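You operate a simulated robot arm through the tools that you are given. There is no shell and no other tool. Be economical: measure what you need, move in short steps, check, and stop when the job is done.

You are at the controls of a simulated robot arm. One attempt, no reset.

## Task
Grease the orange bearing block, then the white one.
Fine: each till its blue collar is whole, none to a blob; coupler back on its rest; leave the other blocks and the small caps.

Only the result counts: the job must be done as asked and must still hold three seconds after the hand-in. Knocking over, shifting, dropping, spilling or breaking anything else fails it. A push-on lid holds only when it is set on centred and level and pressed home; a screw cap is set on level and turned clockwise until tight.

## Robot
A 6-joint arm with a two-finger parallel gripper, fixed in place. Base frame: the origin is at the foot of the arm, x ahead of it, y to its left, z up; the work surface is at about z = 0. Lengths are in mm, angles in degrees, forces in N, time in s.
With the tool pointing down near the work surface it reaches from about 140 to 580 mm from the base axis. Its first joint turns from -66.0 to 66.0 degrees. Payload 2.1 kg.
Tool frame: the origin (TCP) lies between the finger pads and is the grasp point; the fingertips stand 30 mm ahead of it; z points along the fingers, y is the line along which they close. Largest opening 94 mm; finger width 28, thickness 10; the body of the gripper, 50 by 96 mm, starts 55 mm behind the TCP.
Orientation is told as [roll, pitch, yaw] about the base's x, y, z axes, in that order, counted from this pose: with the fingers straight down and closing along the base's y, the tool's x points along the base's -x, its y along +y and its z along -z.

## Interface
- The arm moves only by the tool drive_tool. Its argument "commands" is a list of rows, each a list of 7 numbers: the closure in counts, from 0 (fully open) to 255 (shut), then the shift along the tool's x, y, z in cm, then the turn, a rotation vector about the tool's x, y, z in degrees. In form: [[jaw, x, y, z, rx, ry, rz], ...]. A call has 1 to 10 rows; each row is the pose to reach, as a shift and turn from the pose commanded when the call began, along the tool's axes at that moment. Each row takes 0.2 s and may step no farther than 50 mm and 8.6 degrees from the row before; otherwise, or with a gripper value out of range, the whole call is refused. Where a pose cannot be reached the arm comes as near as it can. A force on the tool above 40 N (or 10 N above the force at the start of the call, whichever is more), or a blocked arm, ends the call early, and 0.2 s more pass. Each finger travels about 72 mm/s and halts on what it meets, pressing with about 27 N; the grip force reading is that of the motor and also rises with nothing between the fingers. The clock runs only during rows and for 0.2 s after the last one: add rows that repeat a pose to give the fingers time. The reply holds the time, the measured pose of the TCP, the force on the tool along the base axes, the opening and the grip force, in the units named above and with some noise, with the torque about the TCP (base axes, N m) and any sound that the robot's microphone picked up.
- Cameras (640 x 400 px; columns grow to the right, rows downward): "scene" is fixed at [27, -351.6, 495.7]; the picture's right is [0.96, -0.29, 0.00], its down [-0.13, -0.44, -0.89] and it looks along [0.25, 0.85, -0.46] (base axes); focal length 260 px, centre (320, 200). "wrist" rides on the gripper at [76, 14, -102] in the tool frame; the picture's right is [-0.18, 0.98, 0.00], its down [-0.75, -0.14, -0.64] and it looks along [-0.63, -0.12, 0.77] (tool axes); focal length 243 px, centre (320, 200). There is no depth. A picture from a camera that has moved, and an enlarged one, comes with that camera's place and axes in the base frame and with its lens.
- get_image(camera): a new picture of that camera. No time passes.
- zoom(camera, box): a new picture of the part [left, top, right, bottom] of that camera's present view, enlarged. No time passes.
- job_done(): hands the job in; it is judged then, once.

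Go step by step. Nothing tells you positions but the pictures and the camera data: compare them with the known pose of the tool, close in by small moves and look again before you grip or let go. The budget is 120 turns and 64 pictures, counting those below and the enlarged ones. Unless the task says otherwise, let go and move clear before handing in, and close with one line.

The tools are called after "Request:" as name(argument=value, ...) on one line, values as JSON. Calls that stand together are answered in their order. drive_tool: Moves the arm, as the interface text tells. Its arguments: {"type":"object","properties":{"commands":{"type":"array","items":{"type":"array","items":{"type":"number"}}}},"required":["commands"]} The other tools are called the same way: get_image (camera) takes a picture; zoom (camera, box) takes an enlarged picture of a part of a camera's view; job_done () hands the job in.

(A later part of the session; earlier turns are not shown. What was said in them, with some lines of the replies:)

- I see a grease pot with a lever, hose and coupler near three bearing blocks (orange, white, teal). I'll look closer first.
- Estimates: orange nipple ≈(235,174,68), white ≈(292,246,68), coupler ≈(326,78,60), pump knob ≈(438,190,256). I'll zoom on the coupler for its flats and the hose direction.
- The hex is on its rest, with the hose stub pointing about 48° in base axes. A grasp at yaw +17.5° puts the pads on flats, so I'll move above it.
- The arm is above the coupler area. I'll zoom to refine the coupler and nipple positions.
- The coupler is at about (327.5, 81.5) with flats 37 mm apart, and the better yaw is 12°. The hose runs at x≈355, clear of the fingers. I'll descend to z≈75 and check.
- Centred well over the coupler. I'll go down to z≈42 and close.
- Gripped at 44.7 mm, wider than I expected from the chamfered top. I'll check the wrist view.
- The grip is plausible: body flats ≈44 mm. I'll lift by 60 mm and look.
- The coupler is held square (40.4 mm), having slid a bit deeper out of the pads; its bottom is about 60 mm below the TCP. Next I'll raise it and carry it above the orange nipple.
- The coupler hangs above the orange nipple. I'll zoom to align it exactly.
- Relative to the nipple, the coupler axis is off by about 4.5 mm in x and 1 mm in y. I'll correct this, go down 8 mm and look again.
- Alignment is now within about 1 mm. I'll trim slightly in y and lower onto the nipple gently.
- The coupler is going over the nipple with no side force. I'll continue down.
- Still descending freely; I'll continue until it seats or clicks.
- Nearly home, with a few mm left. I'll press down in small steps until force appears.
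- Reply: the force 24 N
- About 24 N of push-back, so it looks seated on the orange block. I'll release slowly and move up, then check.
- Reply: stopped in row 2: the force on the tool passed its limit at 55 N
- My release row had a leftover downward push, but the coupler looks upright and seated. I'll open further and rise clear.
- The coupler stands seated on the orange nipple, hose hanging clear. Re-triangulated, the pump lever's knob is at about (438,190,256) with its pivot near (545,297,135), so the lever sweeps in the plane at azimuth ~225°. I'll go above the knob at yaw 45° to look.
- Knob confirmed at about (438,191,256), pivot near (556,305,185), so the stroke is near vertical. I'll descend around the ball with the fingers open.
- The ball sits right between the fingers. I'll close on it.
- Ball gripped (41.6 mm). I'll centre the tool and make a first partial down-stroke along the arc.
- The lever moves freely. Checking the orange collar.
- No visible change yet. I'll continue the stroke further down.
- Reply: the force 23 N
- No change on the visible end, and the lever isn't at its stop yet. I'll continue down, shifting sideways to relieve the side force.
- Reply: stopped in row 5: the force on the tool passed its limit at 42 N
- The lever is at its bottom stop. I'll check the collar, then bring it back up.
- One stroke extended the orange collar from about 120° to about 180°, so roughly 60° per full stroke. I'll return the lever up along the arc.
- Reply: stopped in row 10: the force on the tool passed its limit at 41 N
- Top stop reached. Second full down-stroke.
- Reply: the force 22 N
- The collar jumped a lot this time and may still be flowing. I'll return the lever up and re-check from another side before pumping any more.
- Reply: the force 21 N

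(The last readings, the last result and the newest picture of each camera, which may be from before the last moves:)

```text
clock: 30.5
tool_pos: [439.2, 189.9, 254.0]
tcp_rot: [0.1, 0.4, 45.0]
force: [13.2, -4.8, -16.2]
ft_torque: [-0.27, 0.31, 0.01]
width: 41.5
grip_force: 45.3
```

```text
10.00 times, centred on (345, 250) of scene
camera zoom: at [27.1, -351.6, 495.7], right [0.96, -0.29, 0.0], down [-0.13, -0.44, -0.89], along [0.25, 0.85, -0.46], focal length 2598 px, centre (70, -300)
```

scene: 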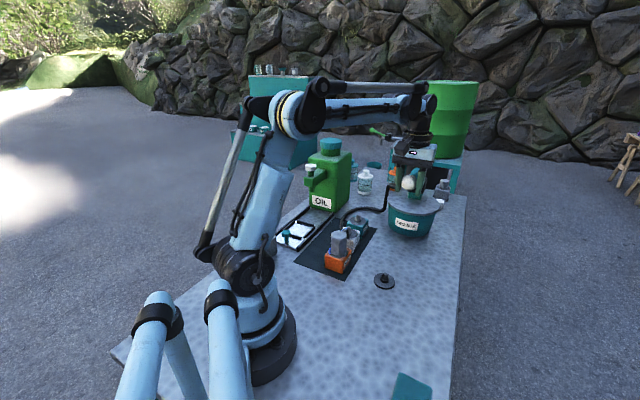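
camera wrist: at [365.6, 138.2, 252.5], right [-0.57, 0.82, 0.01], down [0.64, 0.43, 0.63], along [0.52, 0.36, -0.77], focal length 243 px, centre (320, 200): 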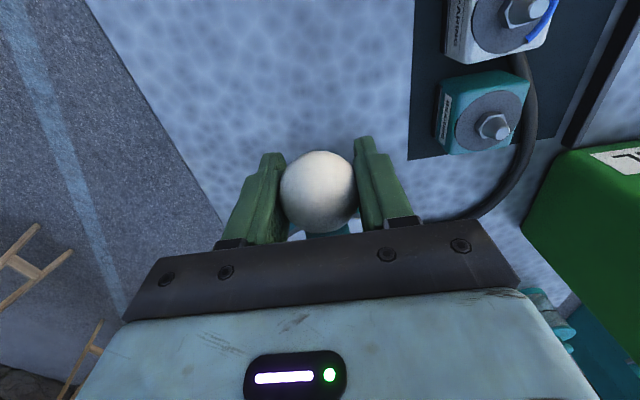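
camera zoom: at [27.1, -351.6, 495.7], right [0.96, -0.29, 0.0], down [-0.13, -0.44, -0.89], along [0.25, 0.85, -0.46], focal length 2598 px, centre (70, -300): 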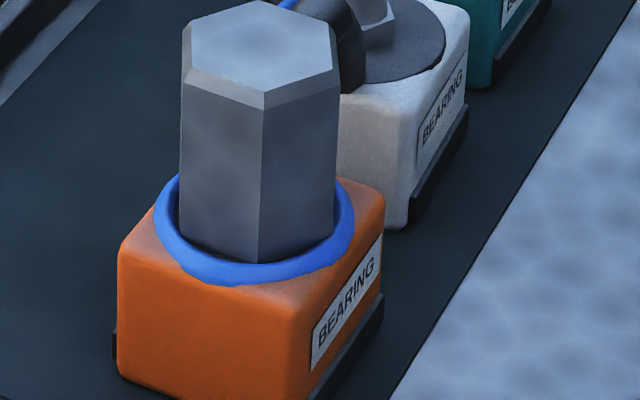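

From this side it looks whole; the hidden back arc will show when I lift the coupler. I'll release the knob and rise.

Request:
drive_tool(commands=[[140, 0, 0, 0, 0, 0, 0], [100, 0, 0, 0, 0, 0, 0], [50, 0, 0, 0, 0, 0, 0], [0, 0, 0, 0, 0, 0, 0], [0, 0, 0, 0, 0, 0, 0], [0, 0, 0, -4.5, 0, 0, 0], [0, 0, 0, -9, 0, 0, 0], [0, 0, 0, -9, 0, 0, 0]])

```text
clock: 32.3
tool_pos: [431.1, 189.2, 338.3]
tcp_rot: [0.5, 0.5, 45.0]
force: [0.1, -0.9, -0.8]
ft_torque: [0.01, 0.02, 0.02]
width: 93.8
grip_force: 0.0
out of reach, approached as far as the arm can: row 7, 8
```

Moving back above the coupler at yaw 12°.

Request:
drive_tool(commands=[[0, 3.0, 2.6, 0, 0.2, 0, 6.6], [0, 6.0, 5.2, 0, 0.3, 0, 13.2], [0, 9.0, 7.8, 0, 0.5, 0, 19.8], [0, 12.0, 10.4, 0, 0.6, 0, 26.4], [0, 15.04, 12.96, 0, 0.7, 0, 33], [0, 15.04, 12.96, 4, 0.7, 0, 33], [0, 15.04, 12.96, 8, 0.7, 0, 33], [0, 15.04, 12.96, 12, 0.7, 0, 33], [0, 15.04, 12.96, 16, 0.7, 0, 33], [0, 15.04, 12.96, 16, 0.7, 0, 33]])

Request:
zoom(camera="wrist", box=[220, 40, 440, 260])

```text
clock: 34.5
tool_pos: [232.8, 173.7, 178.7]
tcp_rot: [-0.6, 0.4, 12.0]
force: [0.0, 0.6, -0.2]
ft_torque: [-0.01, 0.0, 0.02]
width: 94.0
grip_force: 0.1
```

```text
1.82 times, centred on (330, 150) of wrist
camera zoom: at [154.9, 173.3, 281.5], right [-0.02, 1.0, -0.01], down [0.77, 0.03, 0.64], along [0.64, 0.01, -0.77], focal length 441 px, centre (302, 291)
```

zoom: 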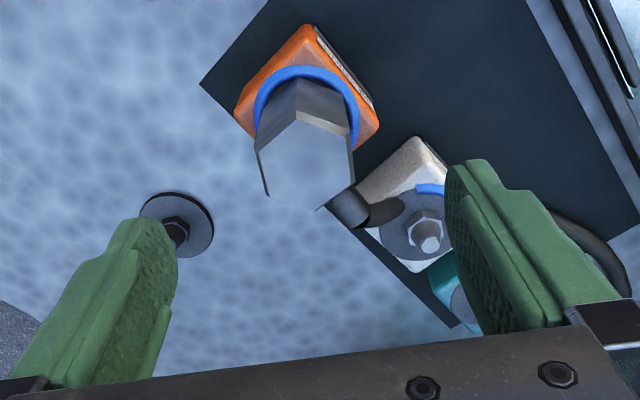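

Blue is whole on the robot side too. I'll level the tool, descend around the coupler and grip.

Request:
drive_tool(commands=[[0, -0.1, 0.15, 0, -0.5, -0.5, 0], [0, -0.1, 0.15, 3, -0.5, -0.5, 0], [0, -0.1, 0.15, 6, -0.5, -0.5, 0], [0, -0.1, 0.15, 8, -0.5, -0.5, 0], [100, -0.1, 0.15, 8, -0.5, -0.5, 0], [130, -0.1, 0.15, 8, -0.5, -0.5, 0], [150, -0.1, 0.15, 8, -0.5, -0.5, 0], [180, -0.1, 0.15, 8, -0.5, -0.5, 0], [230, -0.1, 0.15, 8, -0.5, -0.5, 0], [230, -0.1, 0.15, 8, -0.5, -0.5, 0]])

```text
clock: 36.7
tool_pos: [231.8, 173.7, 99.5]
tcp_rot: [-0.1, -0.1, 12.0]
force: [0.6, -0.2, 0.2]
ft_torque: [0.01, 0.01, 0.0]
width: 44.3
grip_force: 27.2
```

At this depth the wider finger part meets the hose stub (44 mm). I'll regrip shallower, as before.

Request:
drive_tool(commands=[[140, 0, 0, 0, 0, 0, 0], [80, 0, 0, 0, 0, 0, 0], [80, -0.1, 0.05, -1.3, 0, 0, 0], [110, -0.1, 0.05, -1.3, 0, 0, 0], [140, -0.1, 0.05, -1.3, 0, 0, 0], [170, -0.1, 0.05, -1.3, 0, 0, 0], [230, -0.1, 0.05, -1.3, 0, 0, 0], [230, -0.1, 0.05, -1.3, 0, 0, 0]])

```text
clock: 38.5
tool_pos: [233.3, 174.0, 112.0]
tcp_rot: [-0.1, -0.1, 12.0]
force: [-0.1, 0.1, 4.4]
ft_torque: [0.01, 0.03, 0.01]
width: 39.9
grip_force: 26.9
```

Good grip at 39.9 mm. I'll lift 45 mm and look at the full orange collar.

Request:
drive_tool(commands=[[235, 0, 0, -0.4, 0, 0, 0], [235, 0, 0, -1, 0, 0, 0], [235, 0, 0, -2, 0, 0, 0], [235, 0, 0, -3, 0, 0, 0], [235, 0, 0, -4.2, 0, 0, 0], [235, 0, 0, -5.4, 0, 0, 0], [235, 0, 0, -5.4, 0, 0, 0]])

Request:
zoom(camera="scene", box=[320, 200, 390, 270])

```text
clock: 40.1
tool_pos: [232.4, 173.4, 166.5]
tcp_rot: [-0.1, -0.2, 12.0]
force: [0.4, 0.2, -0.7]
ft_torque: [-0.02, -0.01, 0.01]
width: 40.2
grip_force: 26.4
```

```text
5.71 times, centred on (355, 235) of scene
camera zoom: at [27.0, -351.6, 495.7], right [0.96, -0.29, 0.0], down [-0.13, -0.44, -0.89], along [0.25, 0.85, -0.46], focal length 1485 px, centre (120, 0)
```

zoom: 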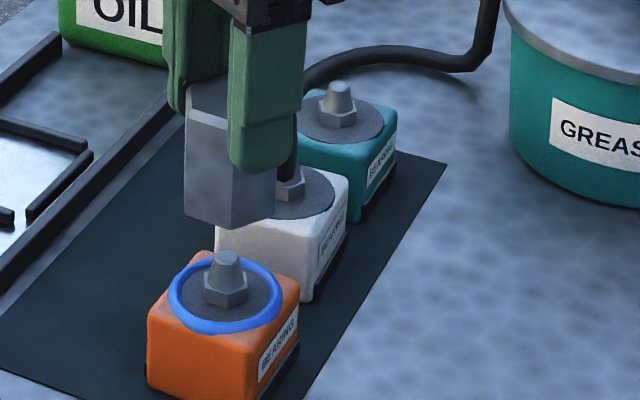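

The orange ring appears whole. One zoom to verify the back where the arc ends meet.

Request:
zoom(camera="scene", box=[334, 240, 360, 262])

Request:
zoom(camera="wrist", box=[260, 40, 480, 200])

```text
16.00 times, centred on (347, 251) of scene
camera zoom: at [27.0, -351.6, 495.7], right [0.96, -0.29, 0.0], down [-0.13, -0.44, -0.89], along [0.25, 0.85, -0.46], focal length 4157 px, centre (-112, -616)
```

zoom: 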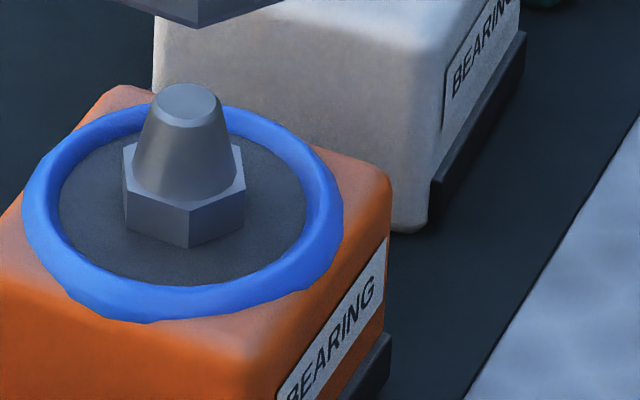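

```text
2.50 times, centred on (370, 120) of wrist
camera zoom: at [154.6, 171.8, 268.3], right [-0.02, 1.0, 0.0], down [0.77, 0.02, 0.64], along [0.64, 0.01, -0.77], focal length 606 px, centre (195, 400)
```

zoom: 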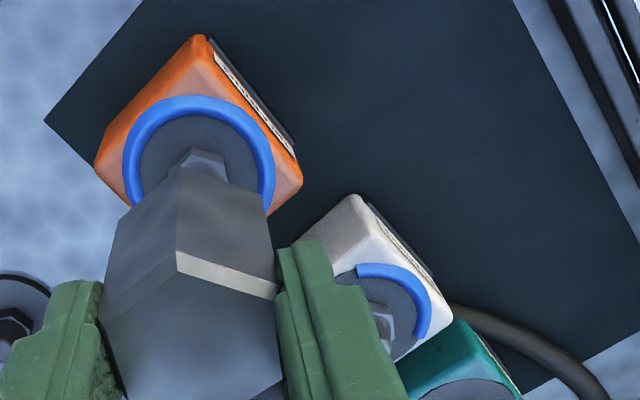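

The orange collar is whole. Now carrying the coupler over to the white nipple (offset about +57,+72).

Request:
drive_tool(commands=[[235, -1.8, 1.46, 0, 0, 0, 0], [235, -3.6, 2.92, 0, 0, 0, 0], [235, -5.4, 4.4, 0, 0, 0, 0], [235, -7.13, 5.85, 0, 0, 0, 0], [235, -7.13, 5.85, 1.2, 0, 0, 0], [235, -7.13, 5.85, 2.2, 0, 0, 0], [235, -7.13, 5.85, 2.2, 0, 0, 0]])

Request:
zoom(camera="scene", box=[330, 200, 380, 250])

Request:
zoom(camera="wrist", box=[230, 50, 390, 210])

```text
clock: 41.7
tool_pos: [290.9, 248.2, 144.3]
tcp_rot: [-0.2, -0.1, 12.0]
force: [0.1, 0.1, -0.4]
ft_torque: [-0.03, -0.01, 0.02]
width: 40.2
grip_force: 26.6
```

```text
8.00 times, centred on (355, 225) of scene
camera zoom: at [27.0, -351.6, 495.7], right [0.96, -0.29, 0.0], down [-0.13, -0.44, -0.89], along [0.25, 0.85, -0.46], focal length 2079 px, centre (40, 0)
```

zoom: 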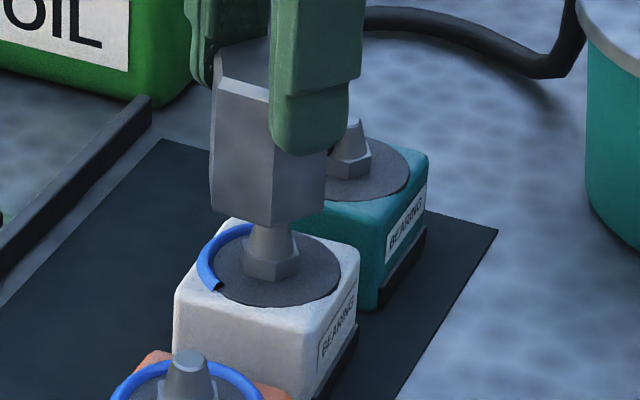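

```text
2.50 times, centred on (310, 130) of wrist
camera zoom: at [211.8, 246.5, 245.7], right [-0.02, 1.0, 0.0], down [0.77, 0.02, 0.64], along [0.64, 0.01, -0.77], focal length 606 px, centre (345, 375)
```

zoom: 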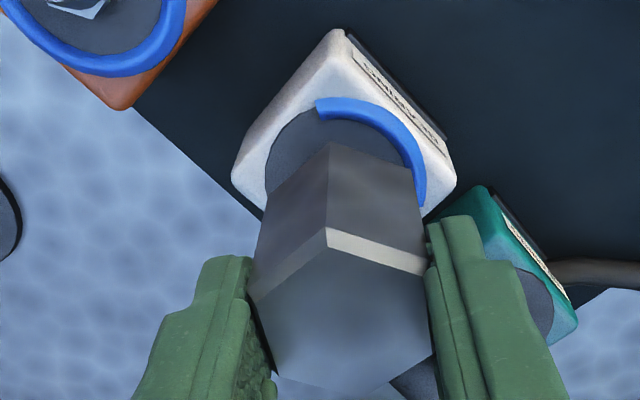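

The orange ring is also continuous from this side. For white I need about +2.2 mm in x and 0.5 in y; I'll correct and descend part way.

Request:
drive_tool(commands=[[235, -0.23, 0.01, 0, 0, 0, 0], [235, -0.23, 0.01, 0.4, 0, 0, 0], [235, -0.23, 0.01, 0.8, 0, 0, 0], [235, -0.23, 0.01, 1.2, 0, 0, 0], [235, -0.23, 0.01, 1.6, 0, 0, 0], [235, -0.23, 0.01, 1.6, 0, 0, 0]])

Request:
zoom(camera="scene", box=[330, 200, 380, 250])

```text
clock: 43.1
tool_pos: [292.6, 246.8, 126.7]
tcp_rot: [-0.1, 0.0, 12.0]
force: [0.1, -0.3, -1.0]
ft_torque: [0.01, 0.03, -0.01]
width: 39.8
grip_force: 27.0
```

```text
8.00 times, centred on (355, 225) of scene
camera zoom: at [27.0, -351.6, 495.7], right [0.96, -0.29, 0.0], down [-0.13, -0.44, -0.89], along [0.25, 0.85, -0.46], focal length 2079 px, centre (40, 0)
```

zoom: 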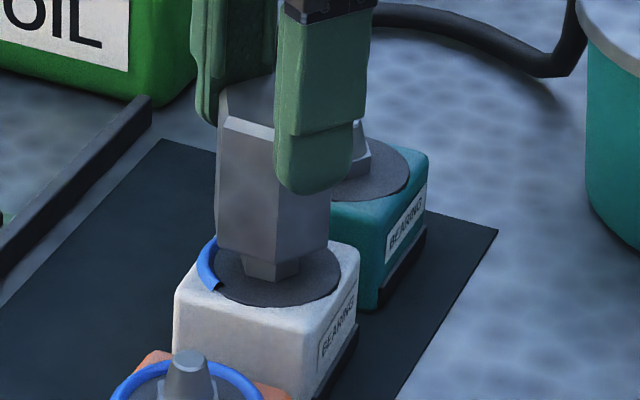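

It's centred and sliding on. I'll press home with a small push.

Request:
drive_tool(commands=[[235, 0, 0, 0.4, 0, 0, 0], [235, 0, 0, 0.8, 0, 0, 0], [235, 0, 0, 1.1, 0, 0, 0], [235, 0, 0, 1.3, 0, 0, 0], [235, 0, 0, 1.5, 0, 0, 0], [235, 0, 0, 1.7, 0, 0, 0], [235, 0, 0, 1.9, 0, 0, 0]])

```text
clock: 44.7
tool_pos: [292.9, 248.0, 110.3]
tcp_rot: [-0.1, -0.1, 12.0]
force: [1.2, -0.6, 23.5]
ft_torque: [0.03, -0.06, 0.0]
width: 40.6
grip_force: 26.5
```

Same seat force as on orange. One more small push, then release and rise.

Request:
drive_tool(commands=[[235, 0, 0, 0.2, 0, 0, 0], [235, 0, 0, 0.3, 0, 0, 0], [235, 0, 0, 0, 0, 0, 0], [140, 0, 0, -0.1, 0, 0, 0], [90, 0, 0, -0.2, 0, 0, 0], [50, 0, 0, -0.2, 0, 0, 0], [50, 0, 0, -3, 0, 0, 0], [50, 0, 0, -7, 0, 0, 0], [50, 0, 0, -9, 0, 0, 0]])

Request:
zoom(camera="scene", box=[325, 200, 395, 270])

```text
clock: 45.0
tool_pos: [293.8, 247.5, 109.5]
tcp_rot: [-0.1, -0.1, 12.1]
force: [0.0, -0.3, 8.7]
ft_torque: [0.13, 0.05, 0.0]
width: 40.1
grip_force: 27.3
stopped in row 1: the force on the tool passed its limit at 49 N (the readings are from after the stop); the commanded pose is now the measured one
```

```text
5.71 times, centred on (360, 235) of scene
camera zoom: at [26.9, -351.7, 495.6], right [0.96, -0.29, 0.0], down [-0.13, -0.44, -0.89], along [0.25, 0.85, -0.46], focal length 1485 px, centre (91, 0)
```

zoom: 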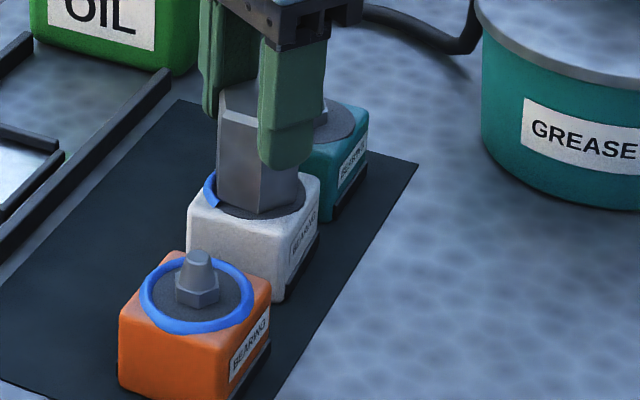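

It took 49 N, so it's firmly home. Releasing and rising.

Request:
drive_tool(commands=[[140, 0, 0, -0.1, 0, 0, 0], [100, 0, 0, -0.1, 0, 0, 0], [60, 0, 0, -0.1, 0, 0, 0], [50, 0, 0, -2, 0, 0, 0], [50, 0, 0, -5, 0, 0, 0], [20, 0, 0, -9, 0, 0, 0], [0, 0, 0, -13, 0, 0, -8], [0, 0, 0, -17, 0, 0, -16], [0, 0, 0, -21, 0, 0, -24], [0, 0, 0, -23.4, 0, 0, -32.5]])

```text
clock: 47.2
tool_pos: [292.0, 247.1, 343.6]
tcp_rot: [-0.2, 0.0, 44.7]
force: [-0.1, 0.7, 0.6]
ft_torque: [-0.02, -0.01, 0.0]
width: 93.8
grip_force: 0.1
```

Over to the knob and down around it.

Request:
drive_tool(commands=[[0, -1.6, -3.58, 0, 0, 0, 0], [0, -3.2, -7.16, 0, 0, 0, 0], [0, -4.8, -10.74, 0, 0, 0, 0], [0, -6.37, -14.32, 0, 0, 0, -0.3], [0, -6.37, -14.32, 3, 0, 0, -0.3], [0, -6.37, -14.32, 6, 0, 0, -0.3], [0, -6.37, -14.32, 8.7, 0, 0, -0.3], [0, -6.37, -14.32, 8.7, 0, 0, -0.3]])

Request:
get_image(camera="wrist")

```text
clock: 49.0
tool_pos: [439.0, 190.1, 256.7]
tcp_rot: [-0.1, -0.1, 44.8]
force: [-1.0, -0.6, -0.1]
ft_torque: [0.03, -0.01, -0.06]
width: 94.0
grip_force: 0.0
```

```text
11 pictures are left
camera wrist: at [374.2, 147.5, 358.6], right [-0.56, 0.83, 0.0], down [0.63, 0.43, 0.64], along [0.53, 0.36, -0.77], focal length 243 px, centre (320, 200)
```

wrist: 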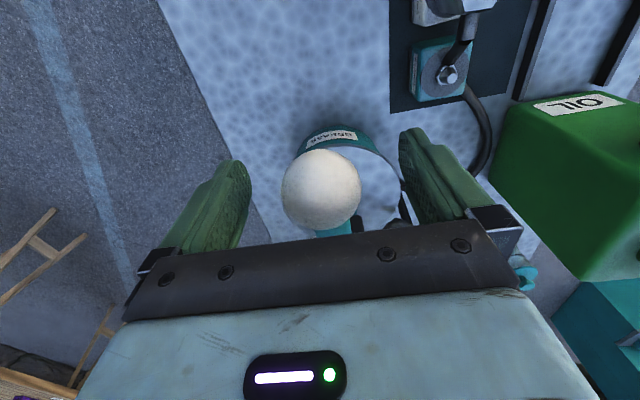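

The ball is centred; closing on it.

Request:
drive_tool(commands=[[90, 0, 0, 0, 0, 0, 0], [120, 0, 0, 0, 0, 0, 0], [140, 0, 0, 0, 0, 0, 0], [170, 0, 0, 0, 0, 0, 0], [200, 0, 0, 0, 0, 0, 0], [200, 0, 0, 0, 0, 0, 0]])

```text
clock: 50.4
tool_pos: [439.7, 190.6, 256.7]
tcp_rot: [0.0, -0.1, 44.8]
force: [-8.8, 7.2, -3.3]
ft_torque: [-0.12, 0.04, 0.02]
width: 40.8
grip_force: 45.1
```

First stroke for white.

Request:
drive_tool(commands=[[200, 0.28, 0.0, 0.9, 0, 0, 0], [200, 0.63, -0.03, 2.0, 0, 0, 0], [200, 0.98, -0.05, 3.1, 0, 0, 0], [200, 1.21, -0.07, 4.3, 0, 0, 0], [200, 1.35, -0.08, 5.5, 0, 0, 0], [200, 1.45, -0.09, 6.7, 0, 0, 0], [200, 1.47, -0.1, 7.9, 0, 0, 0], [200, 1.4, -0.12, 9.3, 0, 0, 0], [200, 1.3, -0.12, 10.3, 0, 0, 0], [200, 1.25, -0.12, 10.95, 0, 0, 0]])

Request:
zoom(camera="scene", box=[325, 210, 375, 260])

```text
clock: 51.0
tool_pos: [438.5, 191.4, 253.9]
tcp_rot: [0.3, 0.6, 45.0]
force: [-2.4, 1.0, 2.5]
ft_torque: [0.17, -0.1, 0.03]
width: 41.3
grip_force: 44.7
out of reach, approached as far as the arm can: row 1, 2
stopped in row 2: the force on the tool passed its limit at 49 N (the readings are from after the stop); the commanded pose is now the measured one
```

```text
8.00 times, centred on (350, 235) of scene
camera zoom: at [27.0, -351.6, 495.7], right [0.96, -0.29, 0.0], down [-0.13, -0.44, -0.89], along [0.25, 0.85, -0.46], focal length 2079 px, centre (80, -80)
```

zoom: 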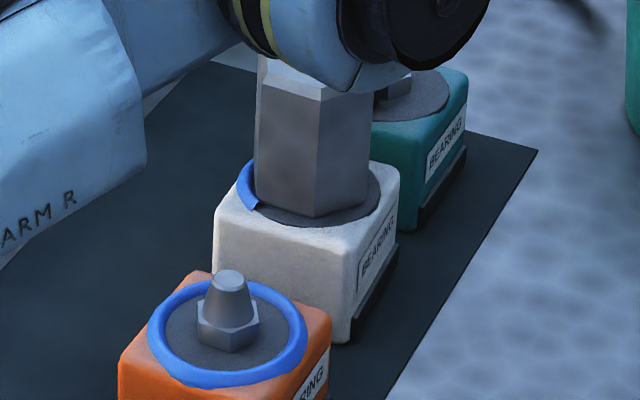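

Something differs: the arm's links appear near the coupler and it reported out of reach. I need the whole scene.

Request:
get_image(camera="scene")

```text
9 pictures are left
```

scene: 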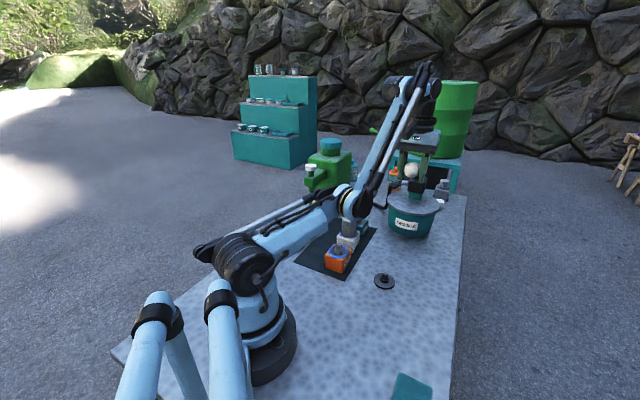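

The arm folded elbow-down as it passed full extension, so its elbow is now low over the blocks; the coupler still stands. I'll undo this: let go of the ball, rise straight up to extension, then retract as I did before.

Request:
drive_tool(commands=[[140, 0, 0, 0, 0, 0, 0], [80, 0, 0, 0, 0, 0, 0], [20, 0, 0, 0, 0, 0, 0], [0, 0, 0, -0.5, 0, 0, 0], [0, 0, 0, -3, 0, 0, 0], [0, 0, 0, -6, 0, 0, 0], [0, 0, 0, -9, 0, 0, 0], [0, 0, 0, -10, 0, 0, 0]])

```text
clock: 52.8
tool_pos: [434.4, 187.2, 340.8]
tcp_rot: [0.3, 0.5, 45.0]
force: [0.3, 0.0, 0.1]
ft_torque: [-0.03, 0.0, -0.01]
width: 93.9
grip_force: 0.0
out of reach, approached as far as the arm can: row 7, 8
```

The arm is fully extended. Retracting horizontally toward the base, then looking.

Request:
drive_tool(commands=[[0, 3.75, 1.48, 0, 0, 0, 0], [0, 7.5, 2.97, 0, 0, 0, 0], [0, 7.5, 2.97, 0, 0, 0, 0]])

Request:
get_image(camera="scene")

```text
clock: 53.6
tool_pos: [394.6, 171.4, 363.2]
tcp_rot: [0.4, 0.6, 45.0]
force: [0.0, -0.4, 0.2]
ft_torque: [0.0, 0.02, 0.0]
width: 94.0
grip_force: 0.0
out of reach, approached as far as the arm can: row 1, 2, 3
```

```text
8 pictures are left
```

scene: 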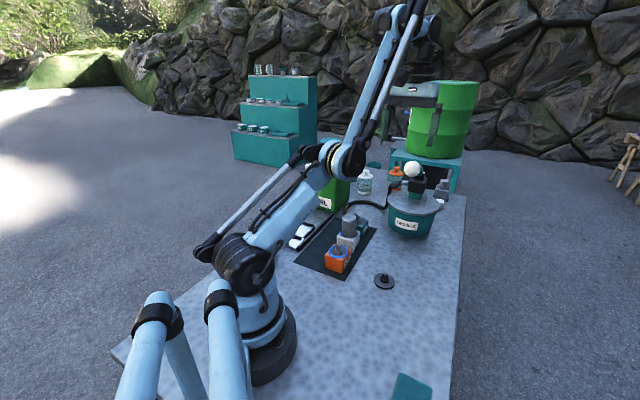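

Still elbow-down at its limit. I'll push the target beyond full extension and come back in with big steps so the elbow can flip over, using the reach flag to tell.

Request:
drive_tool(commands=[[0, -3.75, -1.48, 0, 0, 0, 0], [0, -7.5, -2.96, 0, 0, 0, 0], [0, -11.25, -4.44, 0, 0, 0, 0], [0, -14.5, -5.9, 0, 0, 0, 0], [0, -14.5, -5.9, 0, 0, 0, 0], [0, -10.2, -4.1, 0, 0, 0, 0], [0, -6.0, -2.4, 0, 0, 0, 0], [0, -2, -0.8, 0, 0, 0, 0], [0, 2.2, 0.9, 0, 0, 0, 0], [0, 2.2, 0.9, 0, 0, 0, 0]])

```text
clock: 55.8
tool_pos: [390.1, 169.1, 373.2]
tcp_rot: [0.4, 0.5, 45.1]
force: [-0.1, 0.4, -0.2]
ft_torque: [0.01, 0.0, 0.01]
width: 93.9
grip_force: 0.0
out of reach, approached as far as the arm can: row 1, 2, 3, 4, 5, 6, 7, 9, 10
```

Still elbow-down. I'll first swing round to the clear area straight ahead (y≈0), away from blocks and lever, to undo it safely there.

Request:
drive_tool(commands=[[0, 1.91, -3.89, 0, 0, 0, 0], [0, 4.03, -7.71, 0, 0, 0, 0], [0, 6.58, -11.24, 0, 0, 0, 0], [0, 9.47, -14.4, 0, 0, 0, 0], [0, 9.47, -14.4, 0, 0, 0, 0]])

```text
clock: 57.0
tool_pos: [423.4, -0.5, 372.8]
tcp_rot: [0.4, 0.5, 45.1]
force: [0.5, 0.0, -0.2]
ft_torque: [0.03, 0.04, -0.05]
width: 94.0
grip_force: 0.1
```

Now sweeping outward and down along the reach boundary, then in.

Request:
drive_tool(commands=[[0, -2.83, -2.83, 0, 0, 0, 0], [0, -5.66, -5.66, 0, 0, 0, 0], [0, -7.42, -7.42, 4, 0, 0, 0], [0, -8.48, -8.48, 8.5, 0, 0, 0], [0, -8.84, -8.84, 13, 0, 0, 0], [0, -5.66, -5.66, 14.5, 0, 0, 0], [0, -2.47, -2.47, 15, 0, 0, 0], [0, 0.7, 0.7, 15, 0, 0, 0], [0, 3.5, 3.5, 15, 0, 0, 0], [0, 3.5, 3.5, 15, 0, 0, 0]])

```text
clock: 59.2
tool_pos: [373.1, -0.7, 225.2]
tcp_rot: [0.3, 0.5, 45.0]
force: [0.7, -0.6, 0.2]
ft_torque: [0.01, -0.01, 0.01]
width: 93.7
grip_force: 0.1
out of reach, approached as far as the arm can: row 1, 2, 3, 4, 5
```

It reached (373,0,225), which the elbow-down pose could not, so the elbow is up again. Now I approach the ball at a lower, shorter reach.

Request:
drive_tool(commands=[[0, 0, 0, -4.65, 0.3, -0.07, 0], [0, 0, 0, -9.3, 0.57, -0.14, 0], [0, -4.08, 2.38, -9.3, 0.57, -0.14, 0], [0, -8.04, 4.5, -9.3, 0.57, -0.14, 0], [0, -11.72, 6.77, -9.3, 0.57, -0.14, 0], [0, -14.82, 8.89, -9.3, 0.57, -0.14, 0], [0, -14.82, 8.89, -9.3, 0.57, -0.14, 0]])

Request:
get_image(camera="scene")

```text
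clock: 60.8
tool_pos: [417.9, 171.4, 316.5]
tcp_rot: [-0.2, 0.3, 45.0]
force: [0.7, -0.3, 0.1]
ft_torque: [-0.01, -0.01, 0.01]
width: 94.0
grip_force: 0.1
```

```text
7 pictures are left
```

scene: 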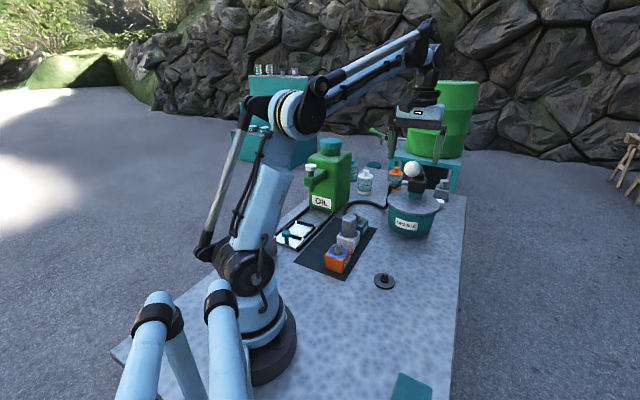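

Elbow is up and everything is in place. Descending around the ball and closing.

Request:
drive_tool(commands=[[0, -0.9, -0.05, 2.0, 0, 0, 0], [0, -1.9, -0.1, 4.2, 0, 0, 0], [0, -2.74, -0.08, 6.05, 0, 0, 0], [0, -2.74, -0.05, 6.05, 0, 0, 0], [90, -2.74, -0.05, 6.05, 0, 0, 0], [120, -2.74, -0.05, 6.05, 0, 0, 0], [140, -2.74, -0.05, 6.05, 0, 0, 0], [170, -2.74, -0.05, 6.05, 0, 0, 0], [200, -2.74, -0.05, 6.05, 0, 0, 0], [200, -2.74, -0.05, 6.05, 0, 0, 0]])

```text
clock: 63.0
tool_pos: [436.5, 188.7, 255.9]
tcp_rot: [-0.3, 0.3, 45.0]
force: [-2.3, 2.4, -5.2]
ft_torque: [-0.08, 0.07, 0.08]
width: 43.8
grip_force: 45.0
```

Well centred. Stroke 1 for white.

Request:
drive_tool(commands=[[200, 0.28, -0.02, 0.9, 0, 0, 0], [200, 0.63, -0.05, 2.0, 0, 0, 0], [200, 0.98, -0.07, 3.1, 0, 0, 0], [200, 1.21, -0.09, 4.3, 0, 0, 0], [200, 1.35, -0.1, 5.5, 0, 0, 0], [200, 1.43, -0.11, 6.7, 0, 0, 0], [200, 1.45, -0.12, 7.9, 0, 0, 0], [200, 1.35, -0.14, 9.3, 0, 0, 0], [200, 1.25, -0.14, 10.2, 0, 0, 0], [200, 1.2, -0.14, 10.8, 0, 0, 0]])

```text
clock: 65.2
tool_pos: [428.1, 180.3, 148.2]
tcp_rot: [0.1, -0.1, 45.1]
force: [8.9, 32.6, 15.7]
ft_torque: [0.71, -0.68, -0.04]
width: 41.5
grip_force: 44.9
```

Bottom reached. Bringing it up, then checking the white collar.

Request:
drive_tool(commands=[[200, 0.13, 0, -1.4, 0, 0, 0], [200, 0.25, 0.03, -2.8, 0, 0, 0], [200, 0.23, 0.03, -4.0, 0, 0, 0], [200, 0.15, 0.04, -5.2, 0, 0, 0], [200, 0.01, 0.05, -6.4, 0, 0, 0], [200, -0.22, 0.07, -7.6, 0, 0, 0], [200, -0.57, 0.09, -8.7, 0, 0, 0], [200, -0.92, 0.12, -9.8, 0, 0, 0], [200, -1.18, 0.14, -10.7, 0, 0, 0]])

Request:
zoom(camera="scene", box=[325, 215, 375, 265])

```text
clock: 66.5
tool_pos: [429.2, 180.5, 210.6]
tcp_rot: [0.0, -0.3, 45.3]
force: [0.3, 0.9, 3.9]
ft_torque: [0.09, -0.18, -0.07]
width: 41.2
grip_force: 45.1
stopped in row 6: the force on the tool passed its limit at 48 N (the readings are from after the stop); the commanded pose is now the measured one
```

```text
8.00 times, centred on (350, 240) of scene
camera zoom: at [26.9, -351.7, 495.7], right [0.96, -0.29, 0.0], down [-0.13, -0.44, -0.89], along [0.25, 0.85, -0.46], focal length 2079 px, centre (80, -120)
```

zoom: 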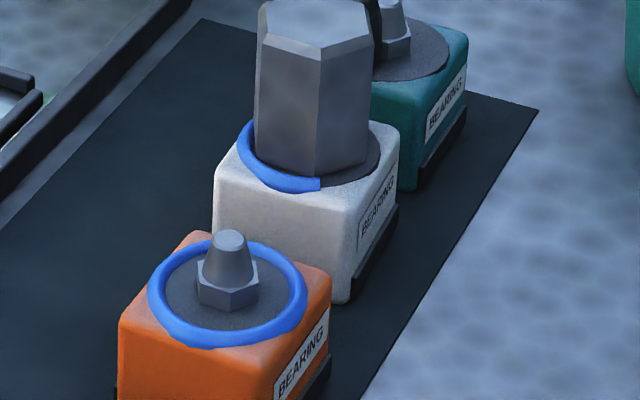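

White is at half, just as orange was after one stroke; orange became whole on the second. I'll finish the return to the top.

Request:
drive_tool(commands=[[200, -0.16, 0.05, -1.1, 0, 0, 0], [200, -0.4, 0.06, -2.0, 0, 0, 0], [200, -0.68, 0.07, -2.9, 0, 0, 0], [200, -0.98, 0.08, -3.8, 0, 0, 0], [200, -1.26, 0.09, -4.55, 0, 0, 0], [200, -1.26, 0.09, -4.55, 0, 0, 0]])

```text
clock: 67.8
tool_pos: [438.7, 190.8, 254.7]
tcp_rot: [-0.1, -0.5, 45.2]
force: [-3.9, -1.3, -9.5]
ft_torque: [0.28, -0.23, 0.05]
width: 41.7
grip_force: 45.6
stopped in row 6: the force on the tool passed its limit at 41 N (the readings are from after the stop); the commanded pose is now the measured one
```

At the top stop. Stroke 2 for white.

Request:
drive_tool(commands=[[200, 0.3, -0.02, 0.9, 0, 0, 0], [200, 0.68, -0.05, 2.0, 0, 0, 0], [200, 1.03, -0.07, 3.1, 0, 0, 0], [200, 1.27, -0.09, 4.3, 0, 0, 0], [200, 1.42, -0.1, 5.5, 0, 0, 0], [200, 1.5, -0.11, 6.7, 0, 0, 0], [200, 1.52, -0.12, 7.9, 0, 0, 0], [200, 1.4, -0.14, 9.3, 0, 0, 0], [200, 1.28, -0.14, 10.2, 0, 0, 0], [200, 1.22, -0.14, 10.75, 0, 0, 0]])

Request:
zoom(camera="scene", box=[325, 215, 375, 265])

```text
clock: 69.8
tool_pos: [427.8, 180.3, 156.1]
tcp_rot: [0.2, 0.0, 45.2]
force: [-0.2, 0.9, 2.2]
ft_torque: [-0.33, 0.49, -0.08]
width: 41.6
grip_force: 45.4
stopped in row 9: the force on the tool passed its limit at 41 N (the readings are from after the stop); the commanded pose is now the measured one
```

```text
8.00 times, centred on (350, 240) of scene
camera zoom: at [27.0, -351.6, 495.7], right [0.96, -0.29, 0.0], down [-0.13, -0.44, -0.89], along [0.25, 0.85, -0.46], focal length 2079 px, centre (80, -120)
```

zoom: 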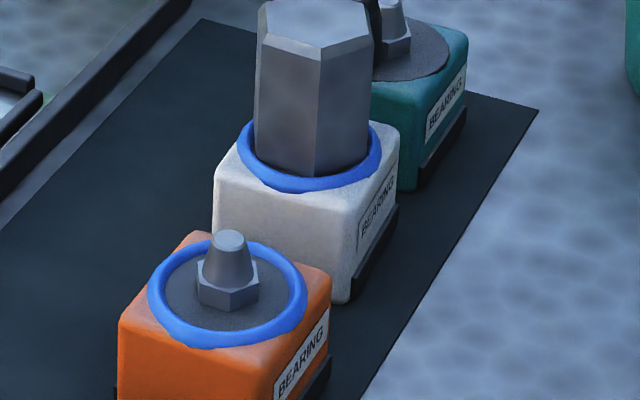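

White is whole now. I'll return the lever to the top and release it.

Request:
drive_tool(commands=[[200, 0.12, 0, -1.0, 0, 0, 0], [200, 0.2, 0.02, -2.2, 0, 0, 0], [200, 0.2, 0.03, -3.4, 0, 0, 0], [200, 0.12, 0.04, -4.6, 0, 0, 0], [200, 0.0, 0.05, -5.8, 0, 0, 0], [200, -0.28, 0.07, -7.0, 0, 0, 0], [200, -0.65, 0.09, -8.1, 0, 0, 0], [200, -1.05, 0.12, -9.2, 0, 0, 0], [200, -1.3, 0.14, -9.8, 0, 0, 0]])

```text
clock: 71.6
tool_pos: [435.7, 188.6, 246.7]
tcp_rot: [-0.1, -0.5, 45.1]
force: [2.1, 2.8, -0.1]
ft_torque: [-0.14, 0.07, -0.13]
width: 41.6
grip_force: 45.0
stopped in row 8: the force on the tool passed its limit at 42 N (the readings are from after the stop); the commanded pose is now the measured one
```

Lever is back near the top. Releasing, backing off toward the base, and rising.

Request:
drive_tool(commands=[[140, 0, 0, 0, 0, 0, 0], [80, 0, 0, 0, 0, 0, 0], [20, 0, 0, 0, 0, 0, 0], [0, 0, 0, 0, 0, 0, 0], [0, 2.5, 0, 0, -0.2, 0.1, 0], [0, 6, 0, 0, -0.42, 0.28, 0], [0, 6, 0, -4, -0.42, 0.28, 0], [0, 6, 0, -4, -0.42, 0.28, 0]])

```text
clock: 73.4
tool_pos: [391.1, 145.0, 285.3]
tcp_rot: [0.4, -0.3, 45.1]
force: [-0.8, 0.0, 0.1]
ft_torque: [0.04, 0.0, 0.02]
width: 93.9
grip_force: 0.0
```

Moving above the white coupler at yaw 12°.

Request:
drive_tool(commands=[[0, -0.08, 3.55, 0, 0, 0, 7], [0, -0.16, 7.1, 0, 0, 0, 14], [0, -0.25, 10.65, 0, 0, 0, 21], [0, -0.33, 14.18, 0, 0, 0, 28], [0, -0.33, 14.18, 2, 0, 0, 33.1], [0, -0.33, 14.18, 5, 0, 0, 33.1], [0, -0.33, 14.18, 9, 0, 0, 33.1], [0, -0.33, 14.18, 9, 0, 0, 33.1]])

```text
clock: 75.2
tool_pos: [295.0, 247.6, 197.7]
tcp_rot: [0.4, 0.0, 12.0]
force: [0.5, -0.6, 0.6]
ft_torque: [0.01, 0.04, 0.01]
width: 94.1
grip_force: 0.1
```

Levelling, descending and gripping the coupler shallowly.

Request:
drive_tool(commands=[[0, 0.17, 0.04, 0, 0.4, 0.08, 0], [0, 0.17, 0.04, 4, 0.4, 0.08, 0], [0, 0.17, 0.04, 7, 0.4, 0.08, 0], [0, 0.17, 0.04, 8.55, 0.4, 0.08, 0], [90, 0.17, 0.04, 8.55, 0.4, 0.08, 0], [120, 0.17, 0.04, 8.55, 0.4, 0.08, 0], [140, 0.17, 0.04, 8.55, 0.4, 0.08, 0], [170, 0.17, 0.04, 8.55, 0.4, 0.08, 0], [235, 0.17, 0.04, 8.55, 0.4, 0.08, 0], [235, 0.17, 0.04, 8.55, 0.4, 0.08, 0]])

```text
clock: 77.4
tool_pos: [292.6, 249.4, 111.1]
tcp_rot: [-0.1, 0.2, 11.9]
force: [-0.6, 0.0, 0.3]
ft_torque: [-0.02, 0.0, -0.02]
width: 40.1
grip_force: 27.3
```

Gripped at 40.1 mm. Lifting off white.

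Request:
drive_tool(commands=[[235, 0, 0, -0.4, 0, 0, 0], [235, 0, 0, -1, 0, 0, 0], [235, 0, 0, -2, 0, 0, 0], [235, 0, 0, -3, 0, 0, 0], [235, 0, 0, -4.2, 0, 0, 0], [235, 0, 0, -5.9, 0, 0, 0], [235, 0, 0, -5.9, 0, 0, 0]])

Request:
zoom(camera="scene", box=[325, 195, 395, 265])

```text
clock: 79.0
tool_pos: [292.4, 248.2, 169.1]
tcp_rot: [0.0, 0.1, 12.0]
force: [0.1, -0.1, -0.8]
ft_torque: [0.01, 0.0, -0.01]
width: 40.1
grip_force: 27.5
```

```text
5.71 times, centred on (360, 230) of scene
camera zoom: at [27.0, -351.6, 495.7], right [0.96, -0.29, 0.0], down [-0.13, -0.44, -0.89], along [0.25, 0.85, -0.46], focal length 1485 px, centre (91, 29)
```

zoom: 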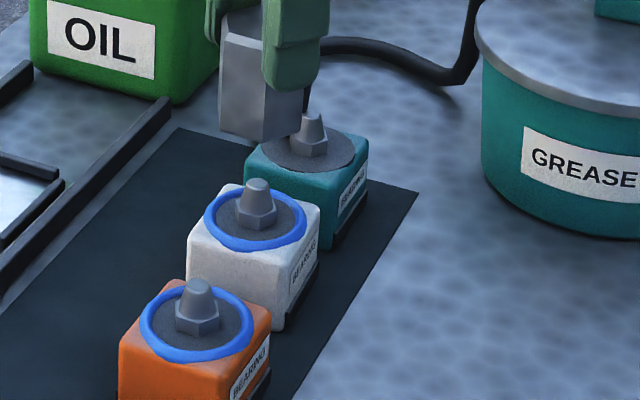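

Both collars are whole. Carrying the coupler to above its rest at about (328,79), then down 40 mm.

Request:
drive_tool(commands=[[235, 0.02, -4.34, 0, 0, 0, 0], [235, 0.04, -8.7, 0, 0, 0, 0], [235, 0.05, -13.0, 0, 0, 0, 0], [235, 0.06, -17.35, 0, 0, 0, 0], [235, 0.06, -17.35, 3, 0, 0, 0], [235, 0.06, -17.35, 6, 0, 0, 0], [235, 0.06, -17.35, 6, 0, 0, 0]])

Request:
zoom(camera="scene", box=[360, 245, 410, 295])

```text
clock: 80.6
tool_pos: [329.2, 78.9, 109.4]
tcp_rot: [0.0, 0.1, 11.9]
force: [0.2, -0.1, -1.1]
ft_torque: [-0.01, 0.02, 0.04]
width: 40.0
grip_force: 27.1
```

```text
8.00 times, centred on (385, 270) of scene
camera zoom: at [27.0, -351.6, 495.7], right [0.96, -0.29, 0.0], down [-0.13, -0.44, -0.89], along [0.25, 0.85, -0.46], focal length 2079 px, centre (-200, -360)
```

zoom: 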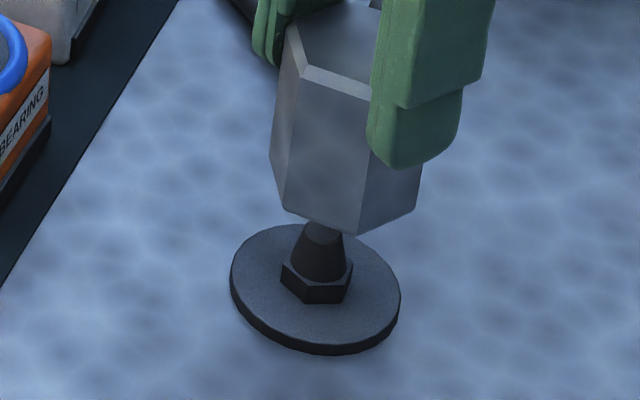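

The coupler looks about 3 mm too far right of the rest peg in this view. One wrist view gives the other axis.

Request:
zoom(camera="wrist", box=[250, 50, 410, 210])

```text
2.50 times, centred on (330, 130) of wrist
camera zoom: at [251.0, 76.5, 211.6], right [-0.02, 1.0, 0.0], down [0.77, 0.02, 0.64], along [0.64, 0.02, -0.77], focal length 606 px, centre (295, 375)
```

zoom: 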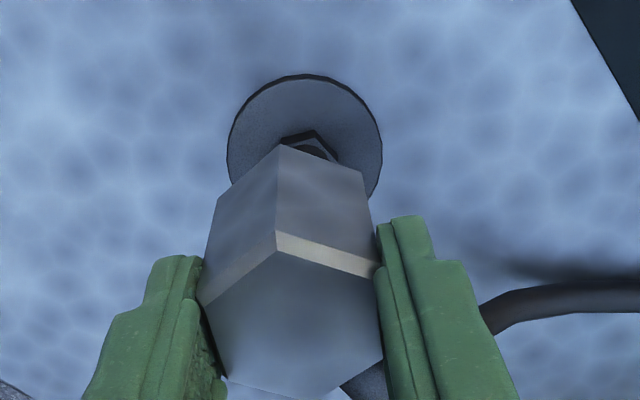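

The wrist view says +3.5 mm in y too; combined correction ≈(-1.9,+3.4). Applying it and descending over the peg tip.

Request:
drive_tool(commands=[[235, 0.11, 0.37, 0, 0, 0, 0], [235, 0.11, 0.37, 0.8, 0, 0, 0], [235, 0.11, 0.37, 1.4, 0, 0, 0], [235, 0.11, 0.37, 1.8, 0, 0, 0], [235, 0.11, 0.37, 2.2, 0, 0, 0], [235, 0.11, 0.37, 2.2, 0, 0, 0]])

Request:
zoom(camera="scene", box=[360, 245, 410, 295])

```text
clock: 82.0
tool_pos: [326.6, 82.7, 87.6]
tcp_rot: [0.0, 0.2, 12.0]
force: [0.5, -0.7, -1.7]
ft_torque: [0.01, 0.01, 0.0]
width: 40.1
grip_force: 26.6
```

```text
8.00 times, centred on (385, 270) of scene
camera zoom: at [27.0, -351.6, 495.7], right [0.96, -0.29, 0.0], down [-0.13, -0.44, -0.89], along [0.25, 0.85, -0.46], focal length 2079 px, centre (-200, -360)
```

zoom: 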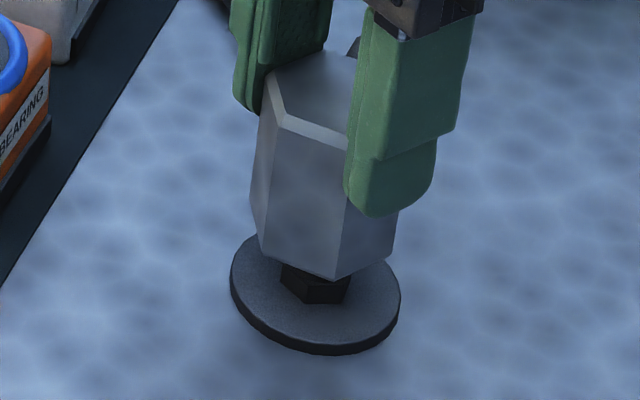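

Aligned with the peg and no contact force. Lowering the rest of the way until seated.

Request:
drive_tool(commands=[[235, 0, 0, 0.5, 0, 0, 0], [235, 0, 0, 1.0, 0, 0, 0], [235, 0, 0, 1.5, 0, 0, 0], [235, 0, 0, 1.9, 0, 0, 0], [235, 0, 0, 2.2, 0, 0, 0], [235, 0, 0, 2.4, 0, 0, 0], [235, 0, 0, 2.6, 0, 0, 0], [235, 0, 0, 2.7, 0, 0, 0]])

```text
clock: 83.4
tool_pos: [325.9, 84.5, 67.4]
tcp_rot: [-0.1, 0.2, 12.0]
force: [-1.2, 0.5, 8.3]
ft_torque: [0.04, -0.14, -0.01]
width: 39.7
grip_force: 27.1
stopped in row 6: the force on the tool passed its limit at 51 N (the readings are from after the stop); the commanded pose is now the measured one
```

It hit a firm stop at the height expected for seating (z≈67). I'll release and rise without pushing.

Request:
drive_tool(commands=[[140, 0, 0, 0, 0, 0, 0], [100, 0, 0, 0, 0, 0, 0], [60, 0, 0, 0, 0, 0, 0], [50, 0, 0, -0.5, 0, 0, 0], [50, 0, 0, -3, 0, 0, 0], [50, 0, 0, -7, 0, 0, 0], [50, 0, 0, -11, 0, 0, 0], [50, 0, 0, -15, 0, 0, 0], [50, 0, 0, -15, 0, 0, 0]])

Request:
zoom(camera="scene", box=[310, 190, 420, 300])

```text
clock: 85.4
tool_pos: [326.4, 84.2, 215.0]
tcp_rot: [0.0, 0.1, 11.9]
force: [-0.3, 0.9, -0.1]
ft_torque: [0.0, 0.02, -0.02]
width: 75.5
grip_force: 0.0
```

```text
3.64 times, centred on (365, 245) of scene
camera zoom: at [27.0, -351.6, 495.7], right [0.96, -0.29, 0.0], down [-0.13, -0.44, -0.89], along [0.25, 0.85, -0.46], focal length 945 px, centre (156, 36)
```

zoom: 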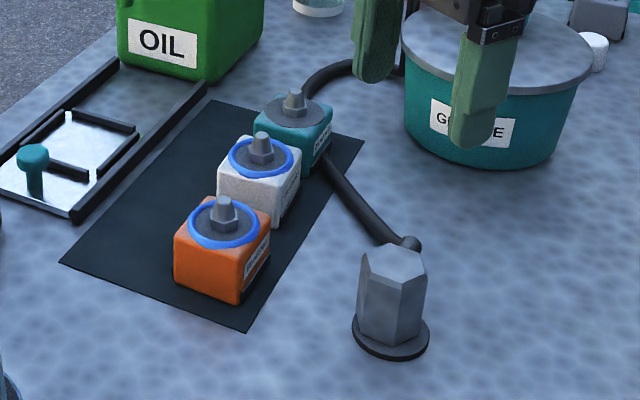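

The coupler stands upright on its rest as it did at the start. Both collars are whole with no blob, and the arm is clear, so I'm handing in.

Request:
job_done()

```text
The job is handed in.
```

I greased the orange bearing block and then the white one, each until its blue collar was whole with no blob, and put the coupler back on its rest.
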